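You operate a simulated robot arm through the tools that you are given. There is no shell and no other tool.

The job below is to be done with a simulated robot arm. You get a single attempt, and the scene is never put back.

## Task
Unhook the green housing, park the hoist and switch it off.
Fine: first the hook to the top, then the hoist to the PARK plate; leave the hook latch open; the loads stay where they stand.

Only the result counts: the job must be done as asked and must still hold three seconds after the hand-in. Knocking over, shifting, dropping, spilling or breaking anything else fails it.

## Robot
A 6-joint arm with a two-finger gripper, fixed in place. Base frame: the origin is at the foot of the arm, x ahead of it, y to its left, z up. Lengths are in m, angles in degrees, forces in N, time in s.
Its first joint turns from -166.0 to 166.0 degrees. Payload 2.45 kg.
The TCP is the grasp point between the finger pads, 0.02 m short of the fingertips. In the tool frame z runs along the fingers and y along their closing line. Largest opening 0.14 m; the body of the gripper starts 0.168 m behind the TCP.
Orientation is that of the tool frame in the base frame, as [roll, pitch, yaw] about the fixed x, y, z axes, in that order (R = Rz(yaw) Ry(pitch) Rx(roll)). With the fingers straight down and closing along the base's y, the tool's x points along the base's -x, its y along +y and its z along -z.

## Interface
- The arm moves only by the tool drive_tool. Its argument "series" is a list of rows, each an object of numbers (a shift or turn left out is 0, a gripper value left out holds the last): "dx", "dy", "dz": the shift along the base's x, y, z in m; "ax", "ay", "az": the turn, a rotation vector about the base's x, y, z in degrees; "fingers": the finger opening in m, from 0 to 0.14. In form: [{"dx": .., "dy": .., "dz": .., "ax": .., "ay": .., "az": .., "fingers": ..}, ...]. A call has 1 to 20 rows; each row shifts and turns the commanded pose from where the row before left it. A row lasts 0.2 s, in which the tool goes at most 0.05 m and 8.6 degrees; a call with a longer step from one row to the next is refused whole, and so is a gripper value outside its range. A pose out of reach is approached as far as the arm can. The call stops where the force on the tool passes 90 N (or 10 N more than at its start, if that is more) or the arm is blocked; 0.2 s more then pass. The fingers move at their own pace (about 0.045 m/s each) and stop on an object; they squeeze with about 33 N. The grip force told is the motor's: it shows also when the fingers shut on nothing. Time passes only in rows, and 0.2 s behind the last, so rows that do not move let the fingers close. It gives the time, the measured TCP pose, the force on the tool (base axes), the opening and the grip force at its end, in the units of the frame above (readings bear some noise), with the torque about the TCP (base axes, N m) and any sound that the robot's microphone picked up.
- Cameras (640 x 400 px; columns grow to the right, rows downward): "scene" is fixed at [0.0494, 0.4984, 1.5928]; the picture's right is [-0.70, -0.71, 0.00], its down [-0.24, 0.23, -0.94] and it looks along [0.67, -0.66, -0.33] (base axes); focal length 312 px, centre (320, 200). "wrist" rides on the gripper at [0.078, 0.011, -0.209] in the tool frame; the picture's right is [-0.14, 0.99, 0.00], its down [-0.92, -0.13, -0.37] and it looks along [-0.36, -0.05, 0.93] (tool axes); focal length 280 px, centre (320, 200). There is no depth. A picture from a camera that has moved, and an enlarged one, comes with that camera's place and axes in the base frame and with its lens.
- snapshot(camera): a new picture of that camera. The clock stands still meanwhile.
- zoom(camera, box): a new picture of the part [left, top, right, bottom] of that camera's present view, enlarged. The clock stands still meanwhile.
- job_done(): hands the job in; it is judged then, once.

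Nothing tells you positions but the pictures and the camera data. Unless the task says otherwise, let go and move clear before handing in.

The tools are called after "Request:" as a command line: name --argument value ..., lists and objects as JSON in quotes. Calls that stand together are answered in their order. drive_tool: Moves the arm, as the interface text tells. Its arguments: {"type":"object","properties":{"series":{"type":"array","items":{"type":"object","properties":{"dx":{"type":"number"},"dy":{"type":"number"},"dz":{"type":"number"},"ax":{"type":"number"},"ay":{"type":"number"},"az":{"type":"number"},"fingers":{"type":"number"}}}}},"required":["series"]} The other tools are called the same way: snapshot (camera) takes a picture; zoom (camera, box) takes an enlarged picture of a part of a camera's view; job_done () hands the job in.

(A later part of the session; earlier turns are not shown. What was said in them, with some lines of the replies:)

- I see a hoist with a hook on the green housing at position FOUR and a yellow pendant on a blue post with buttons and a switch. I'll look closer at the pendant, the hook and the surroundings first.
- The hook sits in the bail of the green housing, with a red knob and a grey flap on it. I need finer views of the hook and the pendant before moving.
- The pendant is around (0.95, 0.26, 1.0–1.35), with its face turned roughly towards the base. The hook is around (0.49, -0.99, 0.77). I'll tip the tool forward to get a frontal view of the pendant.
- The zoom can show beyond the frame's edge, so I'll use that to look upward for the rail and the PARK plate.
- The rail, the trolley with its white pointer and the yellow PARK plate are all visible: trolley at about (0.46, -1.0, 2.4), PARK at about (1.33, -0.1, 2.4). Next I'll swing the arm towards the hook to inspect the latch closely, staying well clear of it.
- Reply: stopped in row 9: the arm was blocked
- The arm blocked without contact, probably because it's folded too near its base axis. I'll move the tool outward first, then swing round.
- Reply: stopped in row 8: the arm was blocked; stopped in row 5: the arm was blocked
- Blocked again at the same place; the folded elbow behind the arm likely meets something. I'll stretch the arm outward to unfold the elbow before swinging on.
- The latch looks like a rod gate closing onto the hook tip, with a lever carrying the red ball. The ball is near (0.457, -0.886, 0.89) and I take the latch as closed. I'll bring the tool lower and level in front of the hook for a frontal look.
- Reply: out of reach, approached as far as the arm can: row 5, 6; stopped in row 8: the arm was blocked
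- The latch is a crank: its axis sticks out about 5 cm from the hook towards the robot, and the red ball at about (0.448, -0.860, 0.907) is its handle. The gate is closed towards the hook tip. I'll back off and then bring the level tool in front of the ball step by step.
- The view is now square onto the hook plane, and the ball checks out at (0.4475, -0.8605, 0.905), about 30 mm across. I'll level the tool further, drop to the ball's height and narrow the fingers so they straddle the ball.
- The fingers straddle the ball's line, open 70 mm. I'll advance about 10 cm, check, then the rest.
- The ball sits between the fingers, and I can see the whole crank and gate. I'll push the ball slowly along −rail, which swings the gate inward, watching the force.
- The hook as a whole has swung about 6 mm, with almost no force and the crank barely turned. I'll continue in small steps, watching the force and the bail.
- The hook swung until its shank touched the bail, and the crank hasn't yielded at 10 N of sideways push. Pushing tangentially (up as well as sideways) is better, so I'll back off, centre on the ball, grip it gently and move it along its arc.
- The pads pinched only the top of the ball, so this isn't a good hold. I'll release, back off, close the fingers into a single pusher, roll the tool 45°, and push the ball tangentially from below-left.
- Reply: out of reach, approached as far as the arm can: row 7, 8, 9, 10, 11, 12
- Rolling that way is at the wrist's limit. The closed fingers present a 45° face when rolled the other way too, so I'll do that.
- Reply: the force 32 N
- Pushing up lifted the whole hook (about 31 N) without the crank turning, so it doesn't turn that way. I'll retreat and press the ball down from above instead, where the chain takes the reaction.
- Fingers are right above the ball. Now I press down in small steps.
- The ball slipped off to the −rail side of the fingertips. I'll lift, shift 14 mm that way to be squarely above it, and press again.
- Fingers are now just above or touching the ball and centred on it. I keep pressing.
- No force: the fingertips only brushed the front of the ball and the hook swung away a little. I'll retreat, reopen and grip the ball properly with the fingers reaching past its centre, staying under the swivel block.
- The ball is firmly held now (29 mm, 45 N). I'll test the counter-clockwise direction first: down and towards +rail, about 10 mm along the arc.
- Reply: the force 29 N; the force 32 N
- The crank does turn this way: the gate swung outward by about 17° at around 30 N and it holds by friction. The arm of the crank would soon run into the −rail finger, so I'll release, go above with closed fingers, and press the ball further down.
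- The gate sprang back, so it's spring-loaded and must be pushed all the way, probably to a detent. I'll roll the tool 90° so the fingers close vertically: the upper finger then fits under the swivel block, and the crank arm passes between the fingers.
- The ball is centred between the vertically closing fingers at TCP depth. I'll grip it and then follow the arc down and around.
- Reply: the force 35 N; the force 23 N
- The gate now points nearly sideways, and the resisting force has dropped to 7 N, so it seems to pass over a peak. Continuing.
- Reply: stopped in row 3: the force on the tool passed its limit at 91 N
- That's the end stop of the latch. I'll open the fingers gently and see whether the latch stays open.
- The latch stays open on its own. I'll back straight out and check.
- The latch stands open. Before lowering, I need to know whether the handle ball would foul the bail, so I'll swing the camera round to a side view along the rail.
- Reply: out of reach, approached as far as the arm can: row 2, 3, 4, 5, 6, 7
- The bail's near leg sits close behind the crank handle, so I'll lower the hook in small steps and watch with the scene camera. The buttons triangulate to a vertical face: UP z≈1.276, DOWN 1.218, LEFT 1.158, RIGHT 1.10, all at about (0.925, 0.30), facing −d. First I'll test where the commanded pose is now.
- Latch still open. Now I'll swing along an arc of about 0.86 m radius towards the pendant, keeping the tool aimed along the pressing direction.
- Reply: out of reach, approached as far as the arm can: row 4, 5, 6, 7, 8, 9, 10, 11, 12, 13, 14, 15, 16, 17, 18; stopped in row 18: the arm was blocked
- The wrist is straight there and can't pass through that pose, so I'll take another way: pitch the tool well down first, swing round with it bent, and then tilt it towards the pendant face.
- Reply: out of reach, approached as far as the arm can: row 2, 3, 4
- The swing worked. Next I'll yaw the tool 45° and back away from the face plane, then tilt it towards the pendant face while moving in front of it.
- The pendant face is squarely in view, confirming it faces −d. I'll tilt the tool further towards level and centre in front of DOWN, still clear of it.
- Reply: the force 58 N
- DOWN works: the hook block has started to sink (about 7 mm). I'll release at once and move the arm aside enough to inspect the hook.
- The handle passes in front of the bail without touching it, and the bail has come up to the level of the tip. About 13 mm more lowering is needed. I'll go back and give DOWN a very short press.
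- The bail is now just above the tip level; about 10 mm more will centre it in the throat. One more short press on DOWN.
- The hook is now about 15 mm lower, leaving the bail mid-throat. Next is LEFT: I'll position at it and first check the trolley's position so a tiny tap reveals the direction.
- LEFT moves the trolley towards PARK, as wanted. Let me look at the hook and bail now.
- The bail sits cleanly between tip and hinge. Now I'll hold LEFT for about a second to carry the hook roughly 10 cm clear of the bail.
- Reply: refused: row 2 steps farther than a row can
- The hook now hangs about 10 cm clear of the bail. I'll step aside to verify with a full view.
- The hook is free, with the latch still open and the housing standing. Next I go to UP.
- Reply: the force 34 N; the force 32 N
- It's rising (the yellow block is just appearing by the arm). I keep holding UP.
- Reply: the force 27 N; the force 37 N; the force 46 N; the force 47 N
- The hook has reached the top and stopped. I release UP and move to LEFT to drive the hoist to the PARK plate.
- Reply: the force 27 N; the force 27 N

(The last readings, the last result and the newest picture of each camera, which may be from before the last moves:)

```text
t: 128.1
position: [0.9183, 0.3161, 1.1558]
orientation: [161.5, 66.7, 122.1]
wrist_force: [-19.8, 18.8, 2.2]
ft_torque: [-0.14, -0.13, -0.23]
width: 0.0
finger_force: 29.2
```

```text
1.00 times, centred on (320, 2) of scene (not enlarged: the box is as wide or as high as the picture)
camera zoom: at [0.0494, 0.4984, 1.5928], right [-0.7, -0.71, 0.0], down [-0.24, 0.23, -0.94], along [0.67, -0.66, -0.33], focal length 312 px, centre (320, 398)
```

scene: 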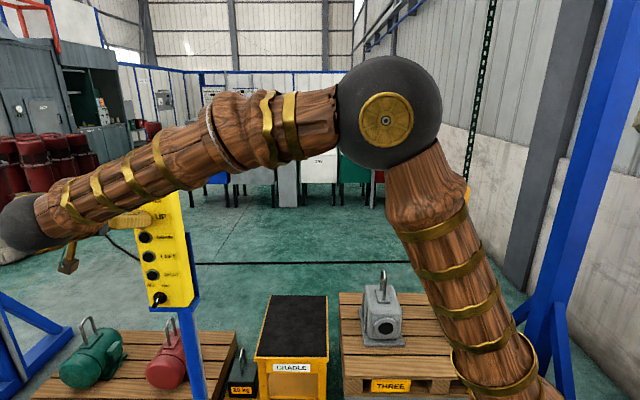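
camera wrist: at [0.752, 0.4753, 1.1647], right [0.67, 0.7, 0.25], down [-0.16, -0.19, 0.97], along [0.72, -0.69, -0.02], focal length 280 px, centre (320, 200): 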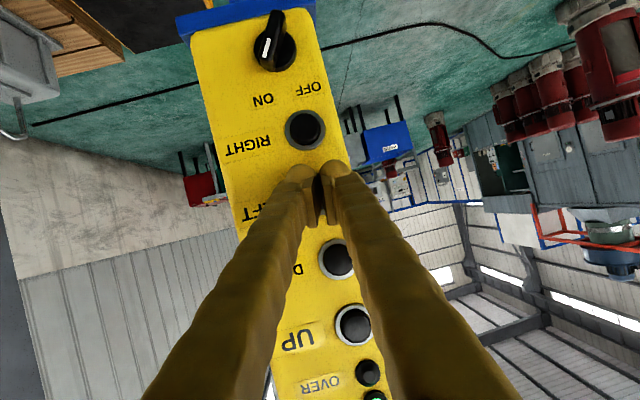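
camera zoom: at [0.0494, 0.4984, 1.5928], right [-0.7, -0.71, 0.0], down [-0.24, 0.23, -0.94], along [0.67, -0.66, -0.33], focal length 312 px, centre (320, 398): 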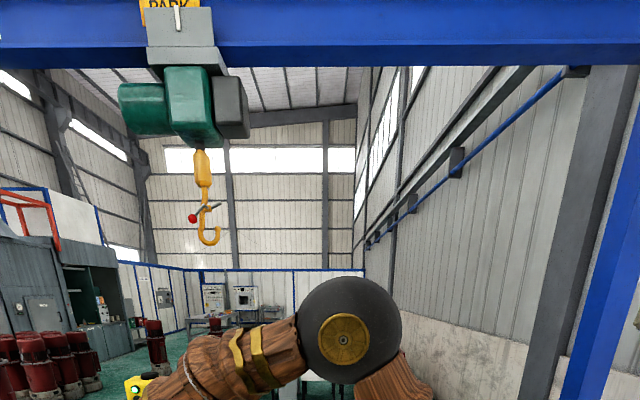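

The pointer is almost at the plate's middle, so I release LEFT now.

Request:
drive_tool --series '[{"dx": -0.0144, "dy": 0.0138}, {}]'

Request:
zoom --camera "scene" --box '[0, 0, 640, 4]'

```text
t: 128.7
position: [0.9059, 0.3291, 1.1571]
orientation: [161.7, 66.7, 122.1]
wrist_force: [0.0, 0.1, 0.2]
ft_torque: [-0.01, -0.02, 0.04]
width: 0.0
finger_force: 29.1
```

```text
1.00 times, centred on (320, 2) of scene (not enlarged: the box is as wide or as high as the picture)
camera zoom: at [0.0494, 0.4984, 1.5928], right [-0.7, -0.71, 0.0], down [-0.24, 0.23, -0.94], along [0.67, -0.66, -0.33], focal length 312 px, centre (320, 398)
```

zoom: 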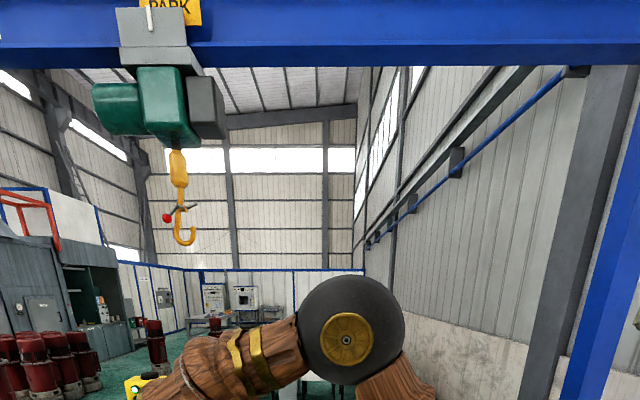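

The trolley overshot slightly to the left of the plate's middle. I'll let it settle and then correct with RIGHT.

Request:
drive_tool --series '[{}, {}, {"dz": -0.029}, {"dz": -0.029}, {}]'

Request:
zoom --camera "scene" --box '[0, 0, 640, 4]'

Request:
snapshot --camera "wrist"

```text
t: 129.8
position: [0.9045, 0.3294, 1.0993]
orientation: [161.6, 66.7, 122.1]
wrist_force: [0.2, -0.1, 0.2]
ft_torque: [0.0, 0.02, 0.01]
width: 0.0001
finger_force: 29.5
```

```text
1.00 times, centred on (320, 2) of scene (not enlarged: the box is as wide or as high as the picture)
camera zoom: at [0.0494, 0.4984, 1.5928], right [-0.7, -0.71, 0.0], down [-0.24, 0.23, -0.94], along [0.67, -0.66, -0.33], focal length 312 px, centre (320, 398)
```

zoom: 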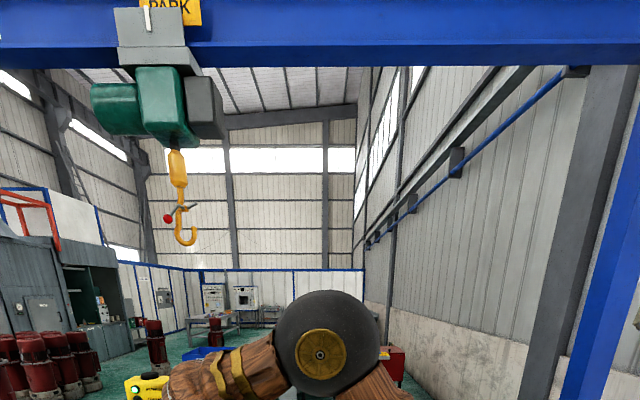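

```text
taken
camera wrist: at [0.7431, 0.4841, 1.1069], right [0.67, 0.7, 0.25], down [-0.16, -0.19, 0.97], along [0.72, -0.69, -0.02], focal length 280 px, centre (320, 200)
```

wrist: 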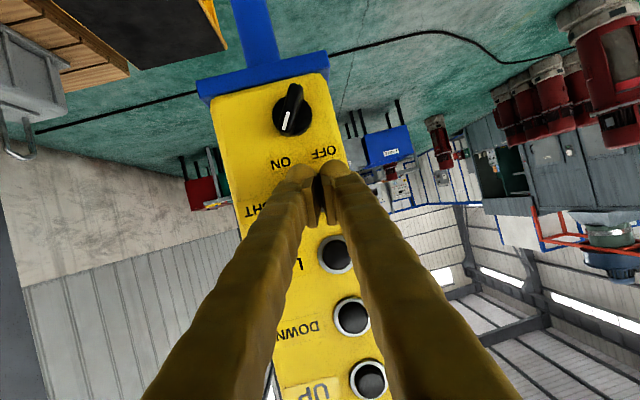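

Request:
drive_tool --series '[{"dx": 0.0105, "dy": -0.01}, {"dx": 0.0047, "dy": -0.0045}, {}, {}, {}, {}, {"dx": -0.0089, "dy": 0.0085}, {}]'

Request:
zoom --camera "scene" --box '[0, 0, 640, 4]'

```text
t: 131.7
position: [0.9114, 0.3233, 1.0993]
orientation: [161.6, 66.8, 122.1]
wrist_force: [0.5, 0.7, 0.1]
ft_torque: [0.04, 0.01, -0.02]
width: 0.0001
finger_force: 29.4
```

```text
1.00 times, centred on (320, 2) of scene (not enlarged: the box is as wide or as high as the picture)
camera zoom: at [0.0494, 0.4984, 1.5928], right [-0.7, -0.71, 0.0], down [-0.24, 0.23, -0.94], along [0.67, -0.66, -0.33], focal length 312 px, centre (320, 398)
```

zoom: 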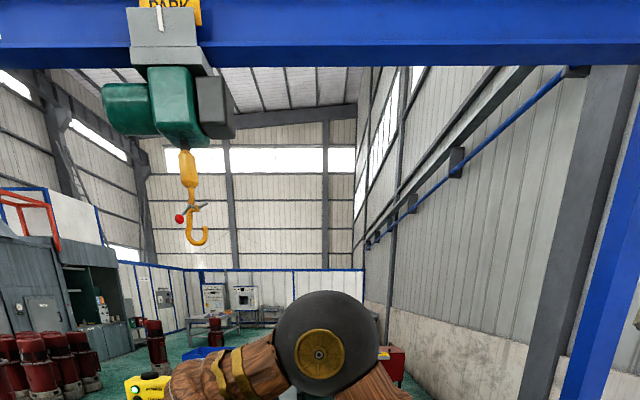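

Request:
drive_tool --series '[{"dx": 0.004, "dy": -0.0038}, {"dx": 0.0049, "dy": -0.0047}, {}, {"dx": -0.0089, "dy": 0.0085}, {}]'

Request:
zoom --camera "scene" --box '[0, 0, 640, 4]'

```text
t: 132.8
position: [0.912, 0.3242, 1.0993]
orientation: [161.6, 66.8, 122.1]
wrist_force: [0.5, 0.3, -0.7]
ft_torque: [0.0, 0.02, 0.0]
width: 0.0
finger_force: 29.5
```

```text
1.00 times, centred on (320, 2) of scene (not enlarged: the box is as wide or as high as the picture)
camera zoom: at [0.0494, 0.4984, 1.5928], right [-0.7, -0.71, 0.0], down [-0.24, 0.23, -0.94], along [0.67, -0.66, -0.33], focal length 312 px, centre (320, 398)
```

zoom: 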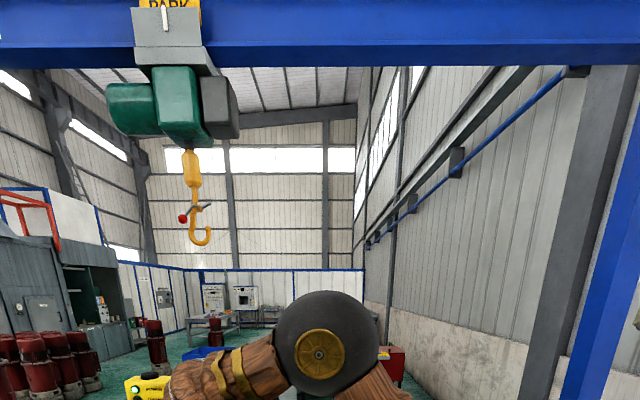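

The pointer now sits at about the plate's centre, after correcting for parallax. Let me look closely at the OFF/ON knob and check the hook at the top.

Request:
zoom --camera "wrist" --box '[220, 50, 380, 200]'

Request:
zoom --camera "scene" --box '[130, 270, 200, 320]'

```text
2.67 times, centred on (300, 125) of wrist
camera zoom: at [0.7499, 0.4781, 1.1071], right [0.67, 0.7, 0.25], down [-0.16, -0.19, 0.97], along [0.72, -0.69, -0.02], focal length 748 px, centre (373, 400)
```

zoom: 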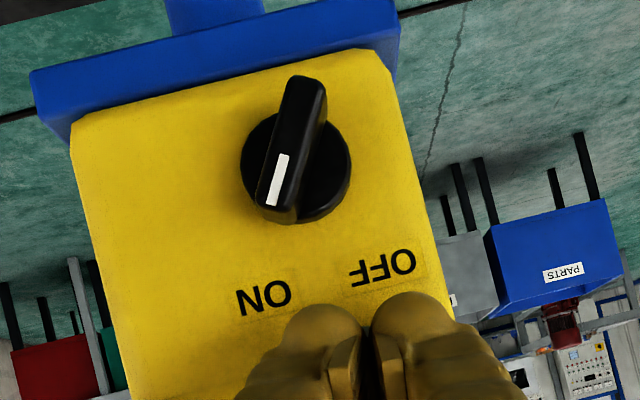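

```text
8.00 times, centred on (165, 295) of scene
camera zoom: at [0.0494, 0.4984, 1.5928], right [-0.7, -0.71, 0.0], down [-0.24, 0.23, -0.94], along [0.67, -0.66, -0.33], focal length 2495 px, centre (1560, -560)
```

zoom: 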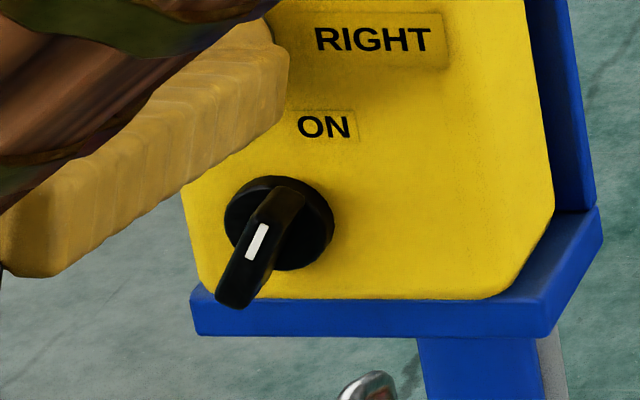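

The knob's white mark points to ON. I'll retreat, level the tool square to the face at knob height, and open the fingers to grip the knob's bar.

Request:
drive_tool --series '[{"dx": -0.027, "dy": 0.026}, {"dx": -0.0316, "dy": 0.0212}, {"dz": -0.0262, "ax": -5.06, "ay": -5.28, "az": -1.8}, {"dz": -0.0262, "ax": -5.06, "ay": -5.28, "az": -1.8}, {"dz": -0.0262, "ax": -5.06, "ay": -5.28, "az": -1.8, "fingers": 0.06}, {}, {}]'

Request:
snapshot --camera "wrist"

Request:
snapshot --camera "scene"

```text
t: 134.4
position: [0.8515, 0.3721, 1.0202]
orientation: [90.7, 83.4, 46.9]
wrist_force: [0.1, -0.3, 0.0]
ft_torque: [-0.01, 0.0, 0.01]
width: 0.0599
finger_force: 0.1
```

```text
taken
camera wrist: at [0.715, 0.5309, 0.945], right [0.67, 0.7, 0.25], down [-0.43, 0.09, 0.9], along [0.61, -0.71, 0.36], focal length 280 px, centre (320, 200)
```

wrist: 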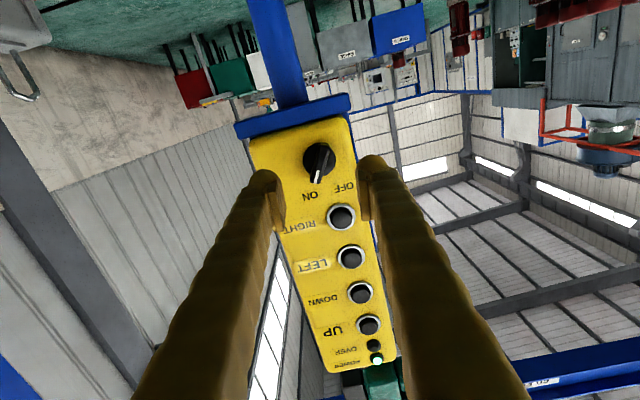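

```text
taken
```

scene: 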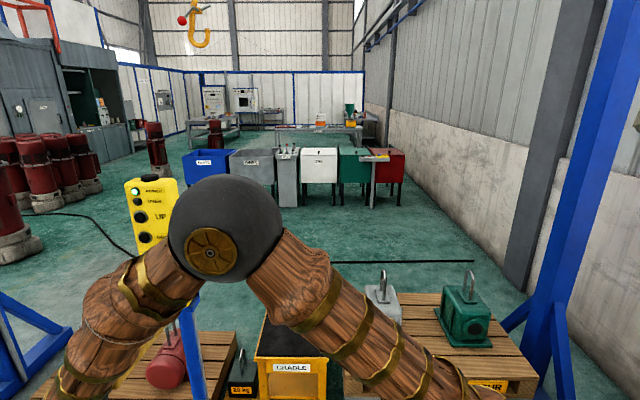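

Request:
zoom --camera "scene" --box '[160, 0, 240, 50]'

Request:
zoom --camera "wrist" --box '[0, 396, 640, 400]'

Request:
zoom --camera "scene" --box '[420, 250, 520, 360]'

Request:
zoom --camera "wrist" --box '[400, 300, 640, 400]'

```text
8.00 times, centred on (200, 25) of scene
camera zoom: at [0.0494, 0.4984, 1.5928], right [-0.7, -0.71, 0.0], down [-0.24, 0.23, -0.94], along [0.67, -0.66, -0.33], focal length 2495 px, centre (1280, 1600)
```

zoom: 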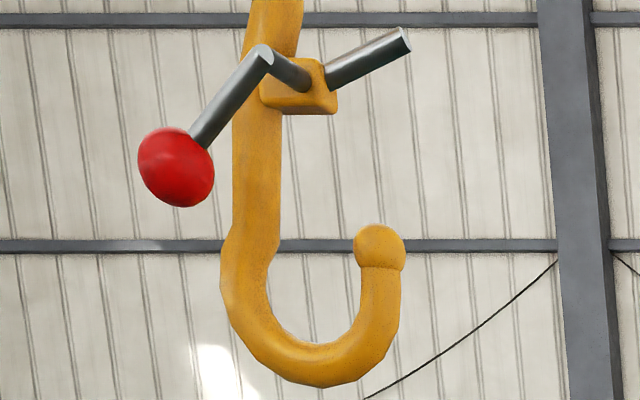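

```text
1.00 times, centred on (320, 398) of wrist (not enlarged: the box is as wide or as high as the picture)
camera zoom: at [0.715, 0.5309, 0.945], right [0.67, 0.7, 0.25], down [-0.43, 0.09, 0.9], along [0.61, -0.71, 0.36], focal length 280 px, centre (320, 2)
```

zoom: 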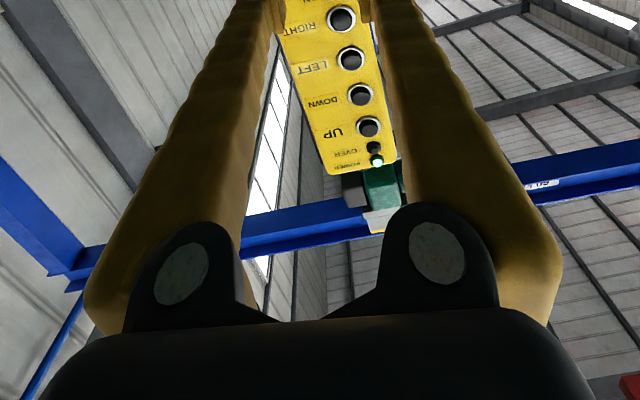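

```text
3.64 times, centred on (470, 305) of scene
camera zoom: at [0.0494, 0.4984, 1.5928], right [-0.7, -0.71, 0.0], down [-0.24, 0.23, -0.94], along [0.67, -0.66, -0.33], focal length 1134 px, centre (-226, -182)
```

zoom: 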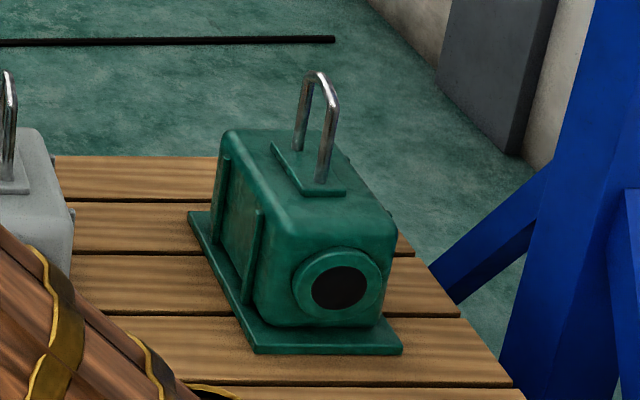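

```text
2.67 times, centred on (520, 350) of wrist
camera zoom: at [0.715, 0.5309, 0.945], right [0.67, 0.7, 0.25], down [-0.43, 0.09, 0.9], along [0.61, -0.71, 0.36], focal length 748 px, centre (-213, -200)
```

zoom: 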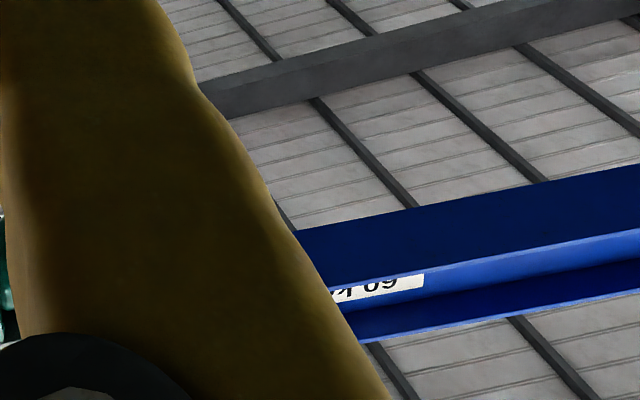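

Request:
zoom --camera "scene" --box '[420, 200, 520, 360]'

Request:
zoom --camera "scene" --box '[0, 0, 640, 4]'

```text
2.50 times, centred on (470, 280) of scene
camera zoom: at [0.0494, 0.4984, 1.5928], right [-0.7, -0.71, 0.0], down [-0.24, 0.23, -0.94], along [0.67, -0.66, -0.33], focal length 780 px, centre (-55, 0)
```

zoom: 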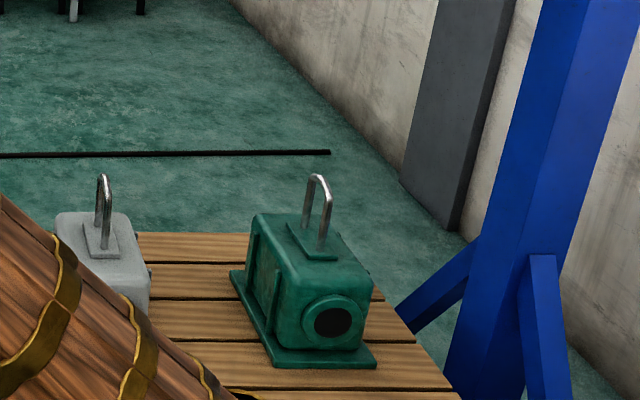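

```text
1.00 times, centred on (320, 2) of scene (not enlarged: the box is as wide or as high as the picture)
camera zoom: at [0.0494, 0.4984, 1.5928], right [-0.7, -0.71, 0.0], down [-0.24, 0.23, -0.94], along [0.67, -0.66, -0.33], focal length 312 px, centre (320, 398)
```

zoom: 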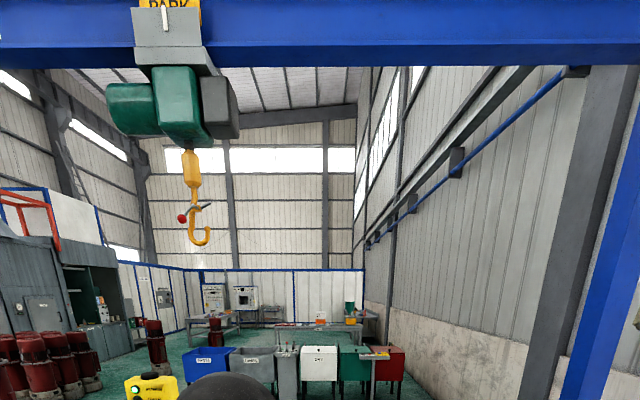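

Request:
zoom --camera "wrist" --box '[320, 398, 440, 400]'

```text
5.33 times, centred on (380, 399) of wrist
camera zoom: at [0.715, 0.5309, 0.945], right [0.67, 0.7, 0.25], down [-0.43, 0.09, 0.9], along [0.61, -0.71, 0.36], focal length 1495 px, centre (0, -861)
```

zoom: 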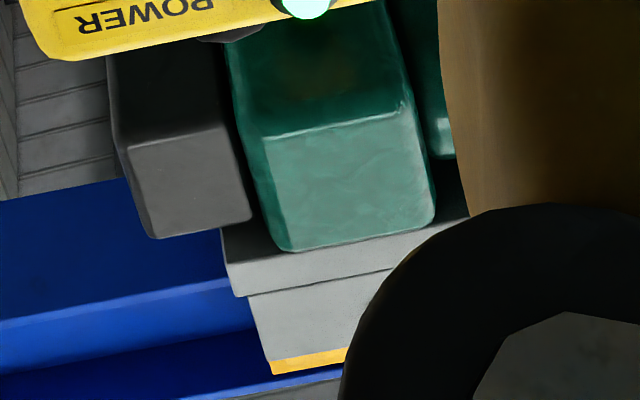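

Latch open at the top, housing undisturbed, trolley at the plate. The tool is now square to the face. Let me zoom in on the knob for its exact angle and position.

Request:
zoom --camera "wrist" --box '[250, 110, 390, 210]'

```text
4.00 times, centred on (320, 160) of wrist
camera zoom: at [0.715, 0.5309, 0.945], right [0.67, 0.7, 0.25], down [-0.43, 0.09, 0.9], along [0.61, -0.71, 0.36], focal length 1122 px, centre (320, 360)
```

zoom: 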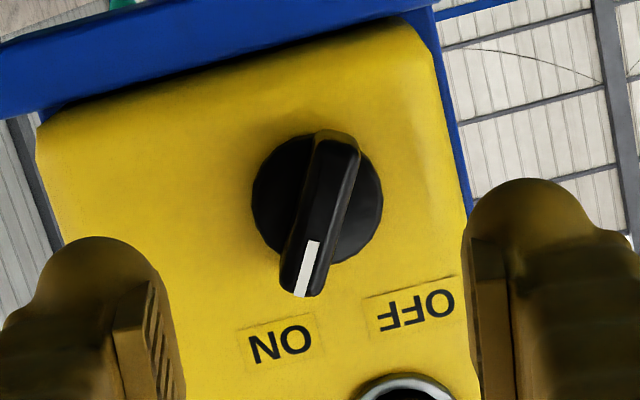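

Request:
drive_tool --series '[{"dx": -0.0014, "dy": -0.0014, "dz": -0.004, "ax": 5.22, "ay": -5.0}, {"ax": 5.22, "ay": -5.0}, {"ax": 5.22, "ay": -5.0}, {"dx": 0.0231, "dy": -0.0221}, {"dx": 0.0231, "dy": -0.0221}, {}]'

Request:
zoom --camera "wrist" --box '[200, 80, 440, 240]'

```text
t: 135.8
position: [0.8984, 0.3246, 1.019]
orientation: [90.5, 62.0, 46.7]
wrist_force: [0.4, 0.6, -0.2]
ft_torque: [0.02, -0.03, 0.01]
width: 0.06
finger_force: 0.0
```

```text
2.50 times, centred on (320, 160) of wrist
camera zoom: at [0.7795, 0.5049, 0.9553], right [0.56, 0.58, 0.58], down [-0.64, -0.14, 0.76], along [0.52, -0.8, 0.29], focal length 701 px, centre (320, 300)
```

zoom: 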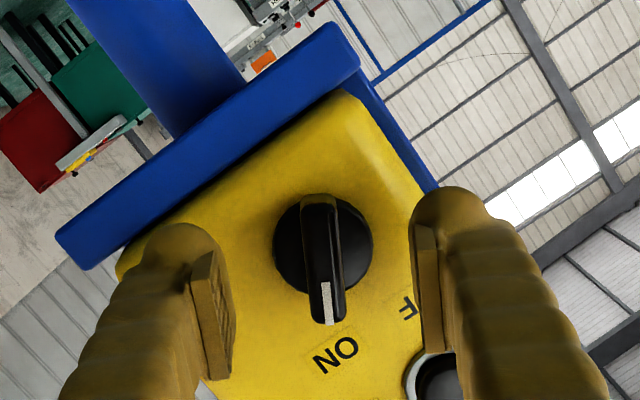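

The bar is aligned between the fingers. I'll advance so the tips straddle the bar and close on it.

Request:
drive_tool --series '[{"dx": 0.0072, "dy": -0.0069}, {"dx": 0.0072, "dy": -0.0069}, {}]'

Request:
zoom --camera "wrist" --box '[200, 80, 440, 240]'

Request:
zoom --camera "scene" --box '[110, 240, 210, 320]'

```text
t: 136.7
position: [0.9124, 0.3123, 1.0171]
orientation: [90.6, 62.1, 46.7]
wrist_force: [0.6, -0.1, 0.5]
ft_torque: [0.03, 0.05, 0.01]
width: 0.0601
finger_force: 0.2
```

```text
2.50 times, centred on (320, 160) of wrist
camera zoom: at [0.7939, 0.4911, 0.9547], right [0.56, 0.58, 0.58], down [-0.64, -0.14, 0.76], along [0.52, -0.8, 0.3], focal length 701 px, centre (320, 300)
```

zoom: 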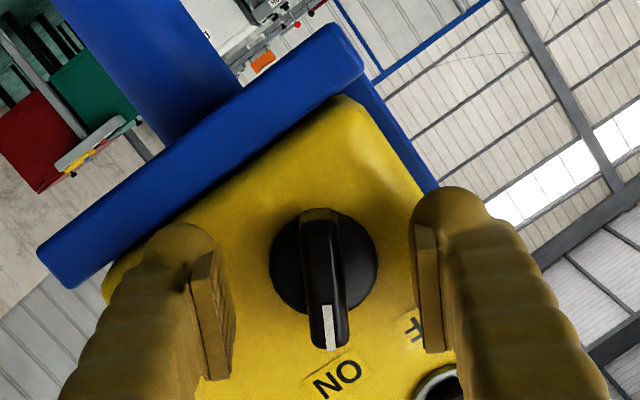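

```text
5.00 times, centred on (160, 280) of scene
camera zoom: at [0.0494, 0.4984, 1.5928], right [-0.7, -0.71, 0.0], down [-0.24, 0.23, -0.94], along [0.67, -0.66, -0.33], focal length 1560 px, centre (1120, -200)
```

zoom: 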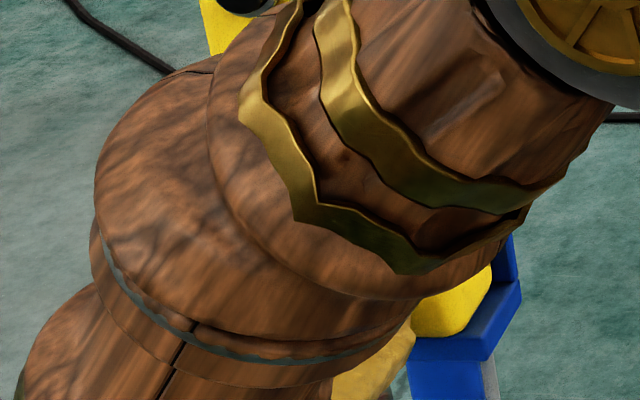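

Request:
drive_tool --series '[{"dx": 0.0036, "dy": -0.0035}, {"dx": 0.0036, "dy": -0.0035}, {}]'

Request:
zoom --camera "wrist" --box '[200, 80, 440, 240]'

```text
t: 137.6
position: [0.9174, 0.3088, 1.0176]
orientation: [90.3, 62.1, 46.7]
wrist_force: [-36.1, 34.0, 0.6]
ft_torque: [0.36, 0.56, -1.98]
width: 0.0632
finger_force: 2.6
stopped in row 3: the force on the tool passed its limit at 94 N (the readings are from after the stop); the commanded pose is now the measured one
```

```text
2.50 times, centred on (320, 160) of wrist
camera zoom: at [0.7987, 0.4874, 0.9552], right [0.56, 0.59, 0.59], down [-0.64, -0.14, 0.75], along [0.53, -0.8, 0.3], focal length 701 px, centre (320, 300)
```

zoom: 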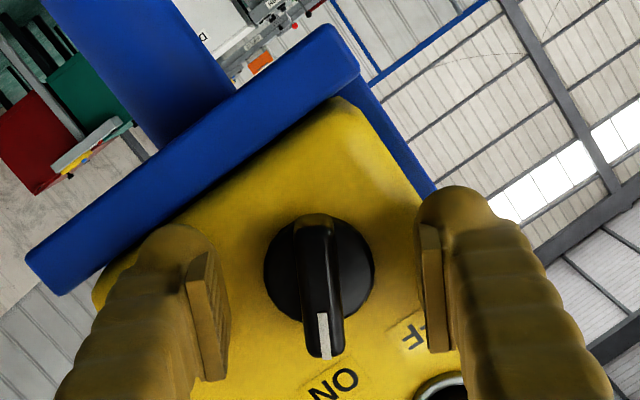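

The −rail finger touched the panel. I'll back off a few millimetres and close on the bar there.

Request:
drive_tool --series '[{"dx": -0.0043, "dy": 0.0042}, {"fingers": 0.04}, {"fingers": 0.025}, {"fingers": 0.012}, {"fingers": 0.005}, {}]'

Request:
zoom --camera "wrist" --box '[200, 80, 440, 240]'

Request:
zoom --camera "scene" --box '[0, 0, 640, 4]'

```text
t: 138.8
position: [0.9132, 0.3145, 1.0172]
orientation: [90.5, 62.2, 46.9]
wrist_force: [-42.7, 41.3, 0.3]
ft_torque: [0.16, 0.11, -1.59]
width: 0.0135
finger_force: 30.8
stopped in row 6: the force on the tool passed its limit at 97 N (the readings are from after the stop); the commanded pose is now the measured one
```

```text
2.50 times, centred on (320, 160) of wrist
camera zoom: at [0.793, 0.4924, 0.9543], right [0.56, 0.59, 0.58], down [-0.64, -0.14, 0.76], along [0.53, -0.8, 0.3], focal length 701 px, centre (320, 300)
```

zoom: 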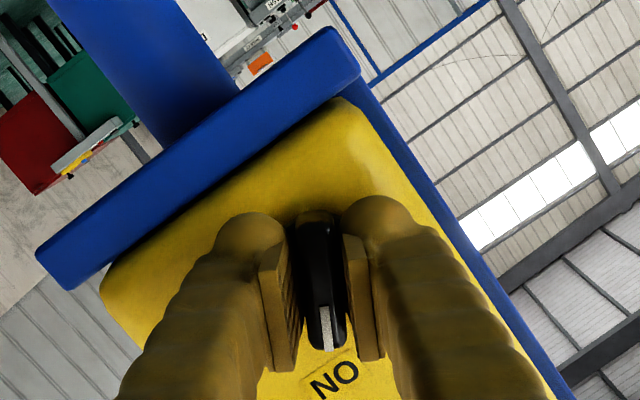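

```text
1.00 times, centred on (320, 2) of scene (not enlarged: the box is as wide or as high as the picture)
camera zoom: at [0.0494, 0.4984, 1.5928], right [-0.7, -0.71, 0.0], down [-0.24, 0.23, -0.94], along [0.67, -0.66, -0.33], focal length 312 px, centre (320, 398)
```

zoom: 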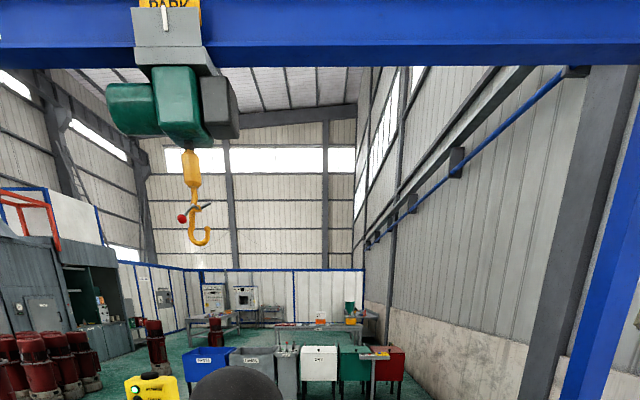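

Request:
drive_tool --series '[{"fingers": 0.03}, {"dx": -0.0036, "dy": 0.0035}, {"fingers": 0.02}, {"fingers": 0.012}, {"fingers": 0.004}, {}]'

Request:
zoom --camera "wrist" --box '[200, 80, 440, 240]'

```text
t: 140.2
position: [0.9114, 0.3133, 1.0181]
orientation: [90.4, 62.2, 46.7]
wrist_force: [13.6, 3.9, 9.5]
ft_torque: [-0.03, -0.08, 0.08]
width: 0.015
finger_force: 7.8
```

```text
2.50 times, centred on (320, 160) of wrist
camera zoom: at [0.7918, 0.4931, 0.9548], right [0.56, 0.58, 0.58], down [-0.64, -0.14, 0.76], along [0.52, -0.8, 0.3], focal length 701 px, centre (320, 300)
```

zoom: 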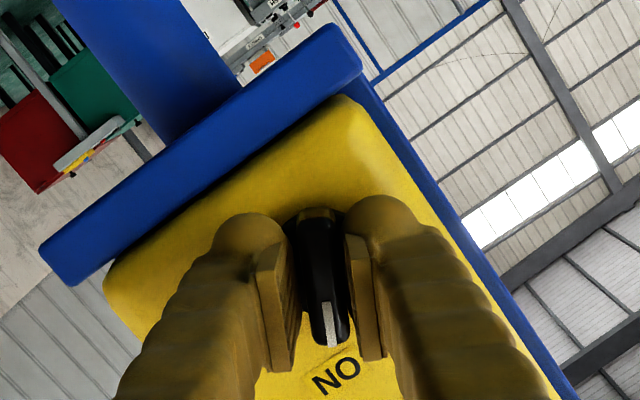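

Request:
drive_tool --series '[{}, {"ax": -5.42, "ay": 5.19}, {"ax": -5.42, "ay": 5.19}, {"ax": -5.42, "ay": 5.19}]'

Request:
zoom --camera "wrist" --box '[200, 80, 440, 240]'

```text
t: 141.2
position: [0.9104, 0.315, 1.0159]
orientation: [92.7, 84.8, 48.8]
wrist_force: [10.3, 12.3, 8.0]
ft_torque: [-0.02, -0.03, 0.14]
width: 0.0148
finger_force: 7.8
```

```text
2.50 times, centred on (320, 160) of wrist
camera zoom: at [0.7721, 0.4733, 0.9412], right [0.67, 0.7, 0.23], down [-0.41, 0.1, 0.91], along [0.61, -0.7, 0.35], focal length 701 px, centre (320, 300)
```

zoom: 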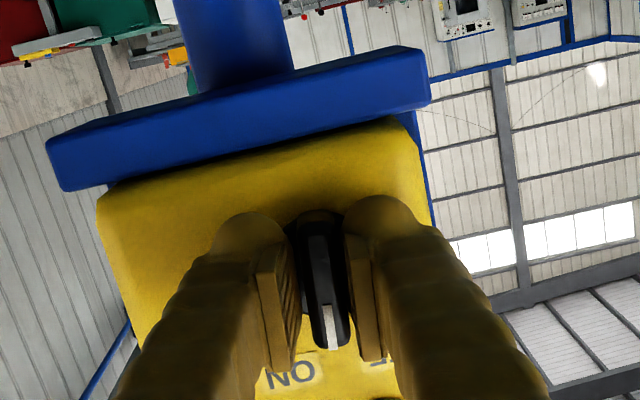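

The knob turns with the tool. I continue towards OFF.

Request:
drive_tool --series '[{"ax": -5.42, "ay": 5.19}, {"ax": -5.42, "ay": 5.19}, {"ax": -5.42, "ay": 5.19}, {}]'

Request:
zoom --camera "wrist" --box '[200, 80, 440, 240]'

Request:
zoom --camera "scene" --box '[110, 165, 210, 240]'

```text
t: 142.2
position: [0.9102, 0.3146, 1.0168]
orientation: [-90.8, 72.7, -134.7]
wrist_force: [9.0, 13.1, -1.9]
ft_torque: [-0.02, 0.05, 0.16]
width: 0.0141
finger_force: 7.6
```

```text
2.50 times, centred on (320, 160) of wrist
camera zoom: at [0.7509, 0.4509, 0.9398], right [0.68, 0.71, -0.16], down [-0.16, 0.36, 0.92], along [0.71, -0.6, 0.36], focal length 701 px, centre (320, 300)
```

zoom: 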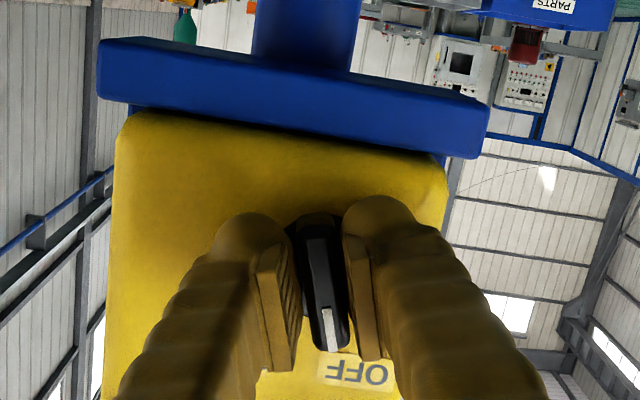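

```text
5.33 times, centred on (160, 202) of scene
camera zoom: at [0.0494, 0.4984, 1.5928], right [-0.7, -0.71, 0.0], down [-0.24, 0.23, -0.94], along [0.67, -0.66, -0.33], focal length 1664 px, centre (1173, 187)
```

zoom: 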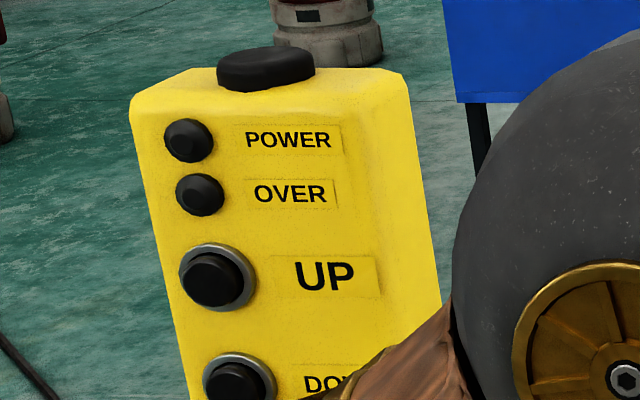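

The POWER lamp has gone dark. I'll turn a bit further to seat the knob fully at OFF.

Request:
drive_tool --series '[{"ax": -4.7, "ay": 4.5}, {"ax": -3.6, "ay": 3.45}, {}]'

Request:
zoom --camera "wrist" --box '[200, 80, 440, 240]'

```text
t: 143.0
position: [0.9105, 0.3154, 1.0153]
orientation: [-90.4, 61.2, -134.3]
wrist_force: [3.7, 12.2, -7.8]
ft_torque: [0.03, 0.09, 0.14]
width: 0.0133
finger_force: 7.2
```

```text
2.50 times, centred on (320, 160) of wrist
camera zoom: at [0.7407, 0.44, 0.9438], right [0.65, 0.67, -0.36], down [-0.03, 0.49, 0.87], along [0.76, -0.55, 0.34], focal length 701 px, centre (320, 300)
```

zoom: 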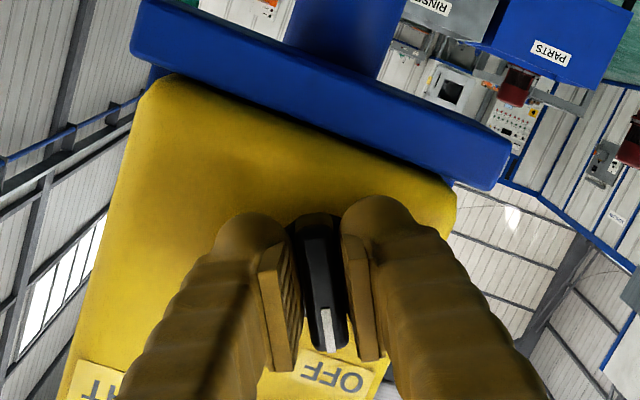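

Request:
drive_tool --series '[{"ax": -2.9, "ay": 2.77}, {"ax": -2.9, "ay": 2.77}, {}]'

Request:
zoom --camera "wrist" --box '[200, 80, 440, 240]'

```text
t: 143.8
position: [0.9122, 0.3156, 1.018]
orientation: [-90.2, 53.4, -134.1]
wrist_force: [10.2, 15.2, -3.6]
ft_torque: [0.22, -0.17, 0.2]
width: 0.0157
finger_force: 8.3
```

```text
2.50 times, centred on (320, 160) of wrist
camera zoom: at [0.7341, 0.4331, 0.9489], right [0.61, 0.63, -0.48], down [0.05, 0.58, 0.82], along [0.79, -0.52, 0.32], focal length 701 px, centre (320, 300)
```

zoom: 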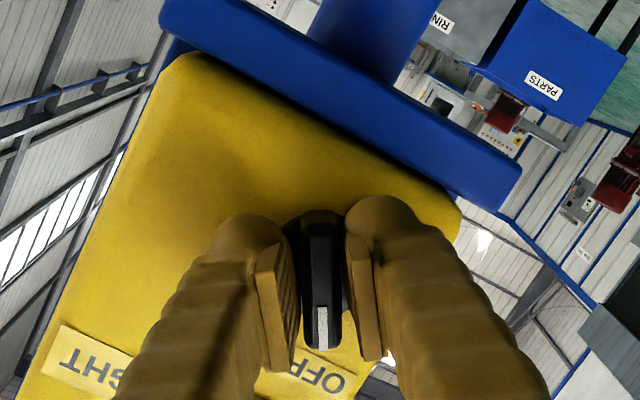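

The knob has reached its stop at OFF. I'll open the fingers and withdraw.

Request:
drive_tool --series '[{"ax": 2.9, "ay": -2.77, "fingers": 0.025}, {"fingers": 0.035}, {"fingers": 0.04}, {"dx": -0.0144, "dy": 0.0138}, {"dx": -0.0217, "dy": 0.0208}, {"dx": -0.0253, "dy": 0.0242}, {"dx": -0.0253, "dy": 0.0242}, {}]'

Request:
zoom --camera "wrist" --box '[200, 60, 440, 220]'

Request:
snapshot --camera "scene"

```text
t: 145.6
position: [0.8232, 0.399, 1.0164]
orientation: [-90.3, 57.3, -134.1]
wrist_force: [-0.2, 0.0, -0.5]
ft_torque: [0.01, -0.02, 0.0]
width: 0.0397
finger_force: 0.0
```

```text
2.50 times, centred on (320, 140) of wrist
camera zoom: at [0.6501, 0.5205, 0.9458], right [0.63, 0.65, -0.42], down [0.01, 0.53, 0.84], along [0.78, -0.53, 0.33], focal length 701 px, centre (320, 350)
```

zoom: 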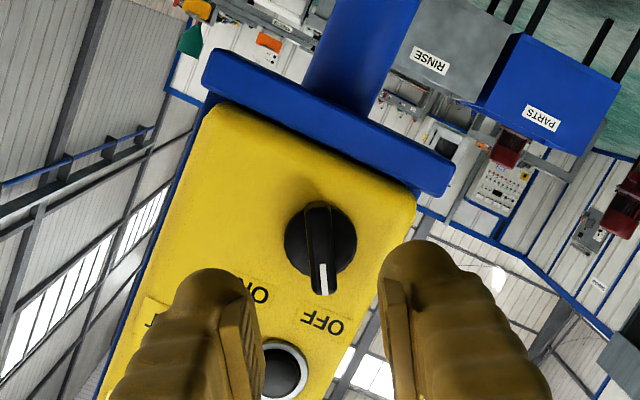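

```text
taken
```

scene: 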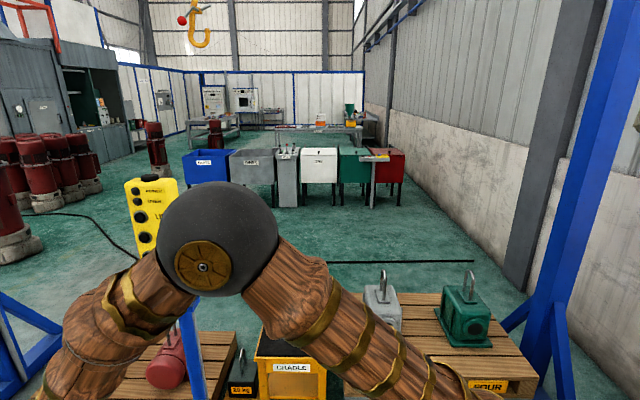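

The mark points to OFF and the lamp is dark. I'll lift the arm clear and check the whole scene once more.

Request:
drive_tool --series '[{"dx": -0.01, "dy": 0.008, "dz": 0.04}, {"dx": -0.01, "dy": 0.008, "dz": 0.04}, {"dz": 0.045}, {"dz": 0.045}, {"dz": 0.045}, {"dz": 0.045}, {"dx": -0.02, "dy": -0.015, "dz": 0.04}, {"dx": -0.025, "dy": -0.02, "dz": 0.035}, {"dx": -0.025, "dy": -0.02, "dz": 0.035}, {}]'

Request:
snapshot --camera "scene"

Request:
zoom --camera "scene" --box '[0, 0, 640, 4]'

Request:
zoom --camera "scene" --box '[160, 0, 240, 50]'

```text
t: 147.8
position: [0.7337, 0.3582, 1.3855]
orientation: [-90.4, 57.3, -134.2]
wrist_force: [0.5, 0.1, -0.5]
ft_torque: [-0.05, 0.03, -0.02]
width: 0.0398
finger_force: 0.1
```

```text
taken
```

scene: 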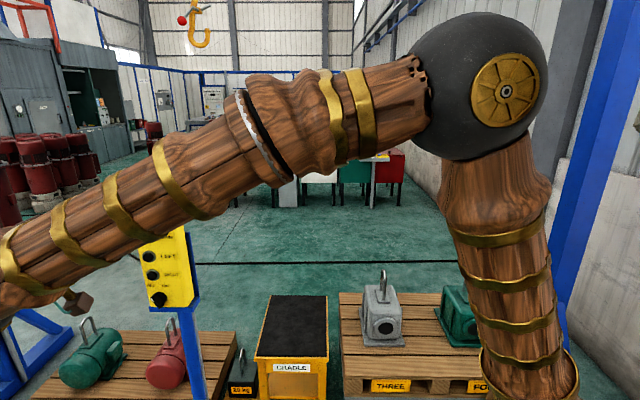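

```text
1.00 times, centred on (320, 2) of scene (not enlarged: the box is as wide or as high as the picture)
camera zoom: at [0.0494, 0.4984, 1.5928], right [-0.7, -0.71, 0.0], down [-0.24, 0.23, -0.94], along [0.67, -0.66, -0.33], focal length 312 px, centre (320, 398)
```

zoom: 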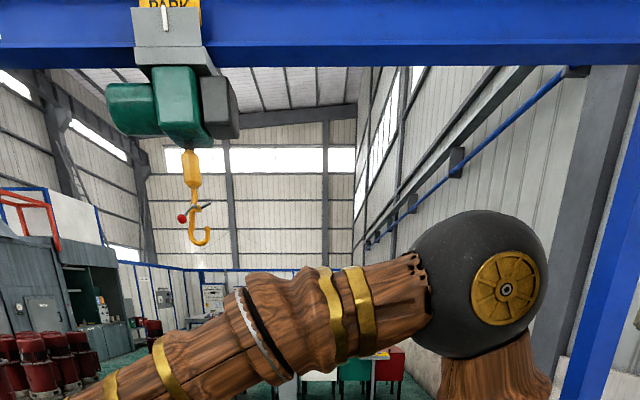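

```text
8.00 times, centred on (200, 25) of scene
camera zoom: at [0.0494, 0.4984, 1.5928], right [-0.7, -0.71, 0.0], down [-0.24, 0.23, -0.94], along [0.67, -0.66, -0.33], focal length 2495 px, centre (1280, 1600)
```

zoom: 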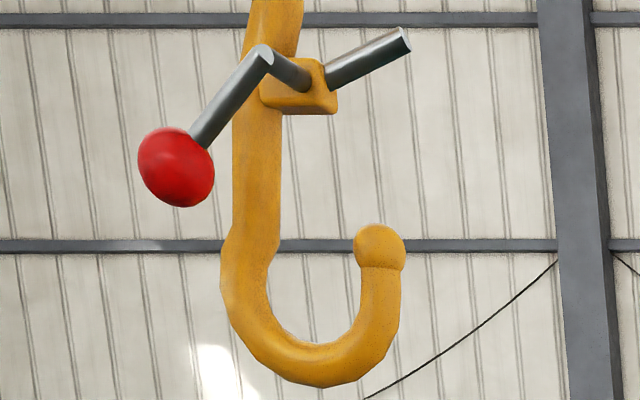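

Request:
snapshot --camera "wrist"

Request:
zoom --camera "wrist" --box '[0, 396, 640, 400]'

```text
taken
camera wrist: at [0.5608, 0.4803, 1.3148], right [0.63, 0.65, -0.42], down [0.01, 0.54, 0.84], along [0.78, -0.53, 0.33], focal length 280 px, centre (320, 200)
```

wrist: 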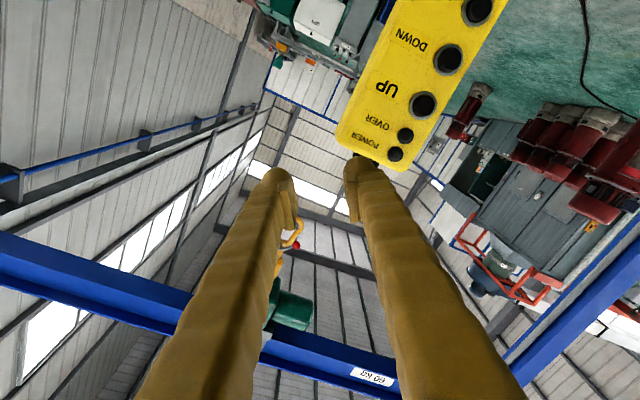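

```text
1.00 times, centred on (320, 398) of wrist (not enlarged: the box is as wide or as high as the picture)
camera zoom: at [0.5608, 0.4803, 1.3148], right [0.63, 0.65, -0.42], down [0.01, 0.54, 0.84], along [0.78, -0.53, 0.33], focal length 280 px, centre (320, 2)
```

zoom: 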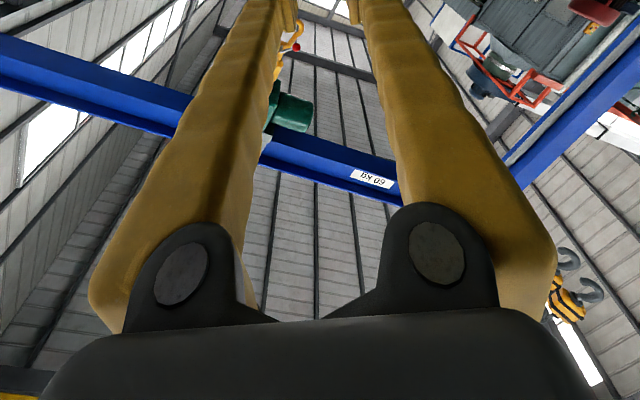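

Request:
drive_tool --series '[{"fingers": 0.14}, {}, {}, {}, {}, {}]'

Request:
zoom --camera "wrist" --box '[190, 290, 370, 400]'

```text
t: 149.2
position: [0.7337, 0.3582, 1.3843]
orientation: [-90.3, 57.3, -134.2]
wrist_force: [-0.1, 0.2, 0.2]
ft_torque: [0.0, -0.02, 0.04]
width: 0.1401
finger_force: 0.1
```

```text
3.56 times, centred on (280, 345) of wrist
camera zoom: at [0.5609, 0.4805, 1.3146], right [0.63, 0.65, -0.42], down [0.01, 0.53, 0.84], along [0.78, -0.53, 0.33], focal length 997 px, centre (462, -316)
```

zoom: 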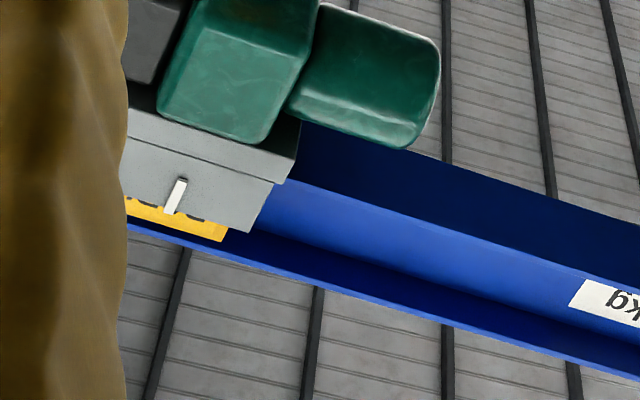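

Everything checks out:
- **Hook:** at the top, latch open.
- **Hoist:** pointer within about 1 cm of the PARK plate's centre.
- **Power:** knob at OFF, lamp dark.
- **Loads:** all standing where they were.
- **Arm:** clear of everything.

I'm handing the job in.

Request:
job_done

```text
The job is handed in.
```

The green housing is unhooked, and the hoist is parked and switched off. I checked each point on camera just before handing in; the hand-in itself returned no verdict.

- **Hook:** it's at the top of its travel with the latch open.
- **Hoist:** the pointer is about 1 cm from the middle of the PARK plate. It overshot on the way in, so I brought it back with RIGHT.
- **Power:** the knob is turned to its stop at OFF and the POWER lamp is out.
- **Loads:** the green housing matches its starting position, and the others look unmoved.

While opening the latch and finding the knob I pressed harder than planned. The force limit tripped three times: once at the latch's end stop and twice when the fingers touched the pendant face. I saw no damage in the pictures afterwards.
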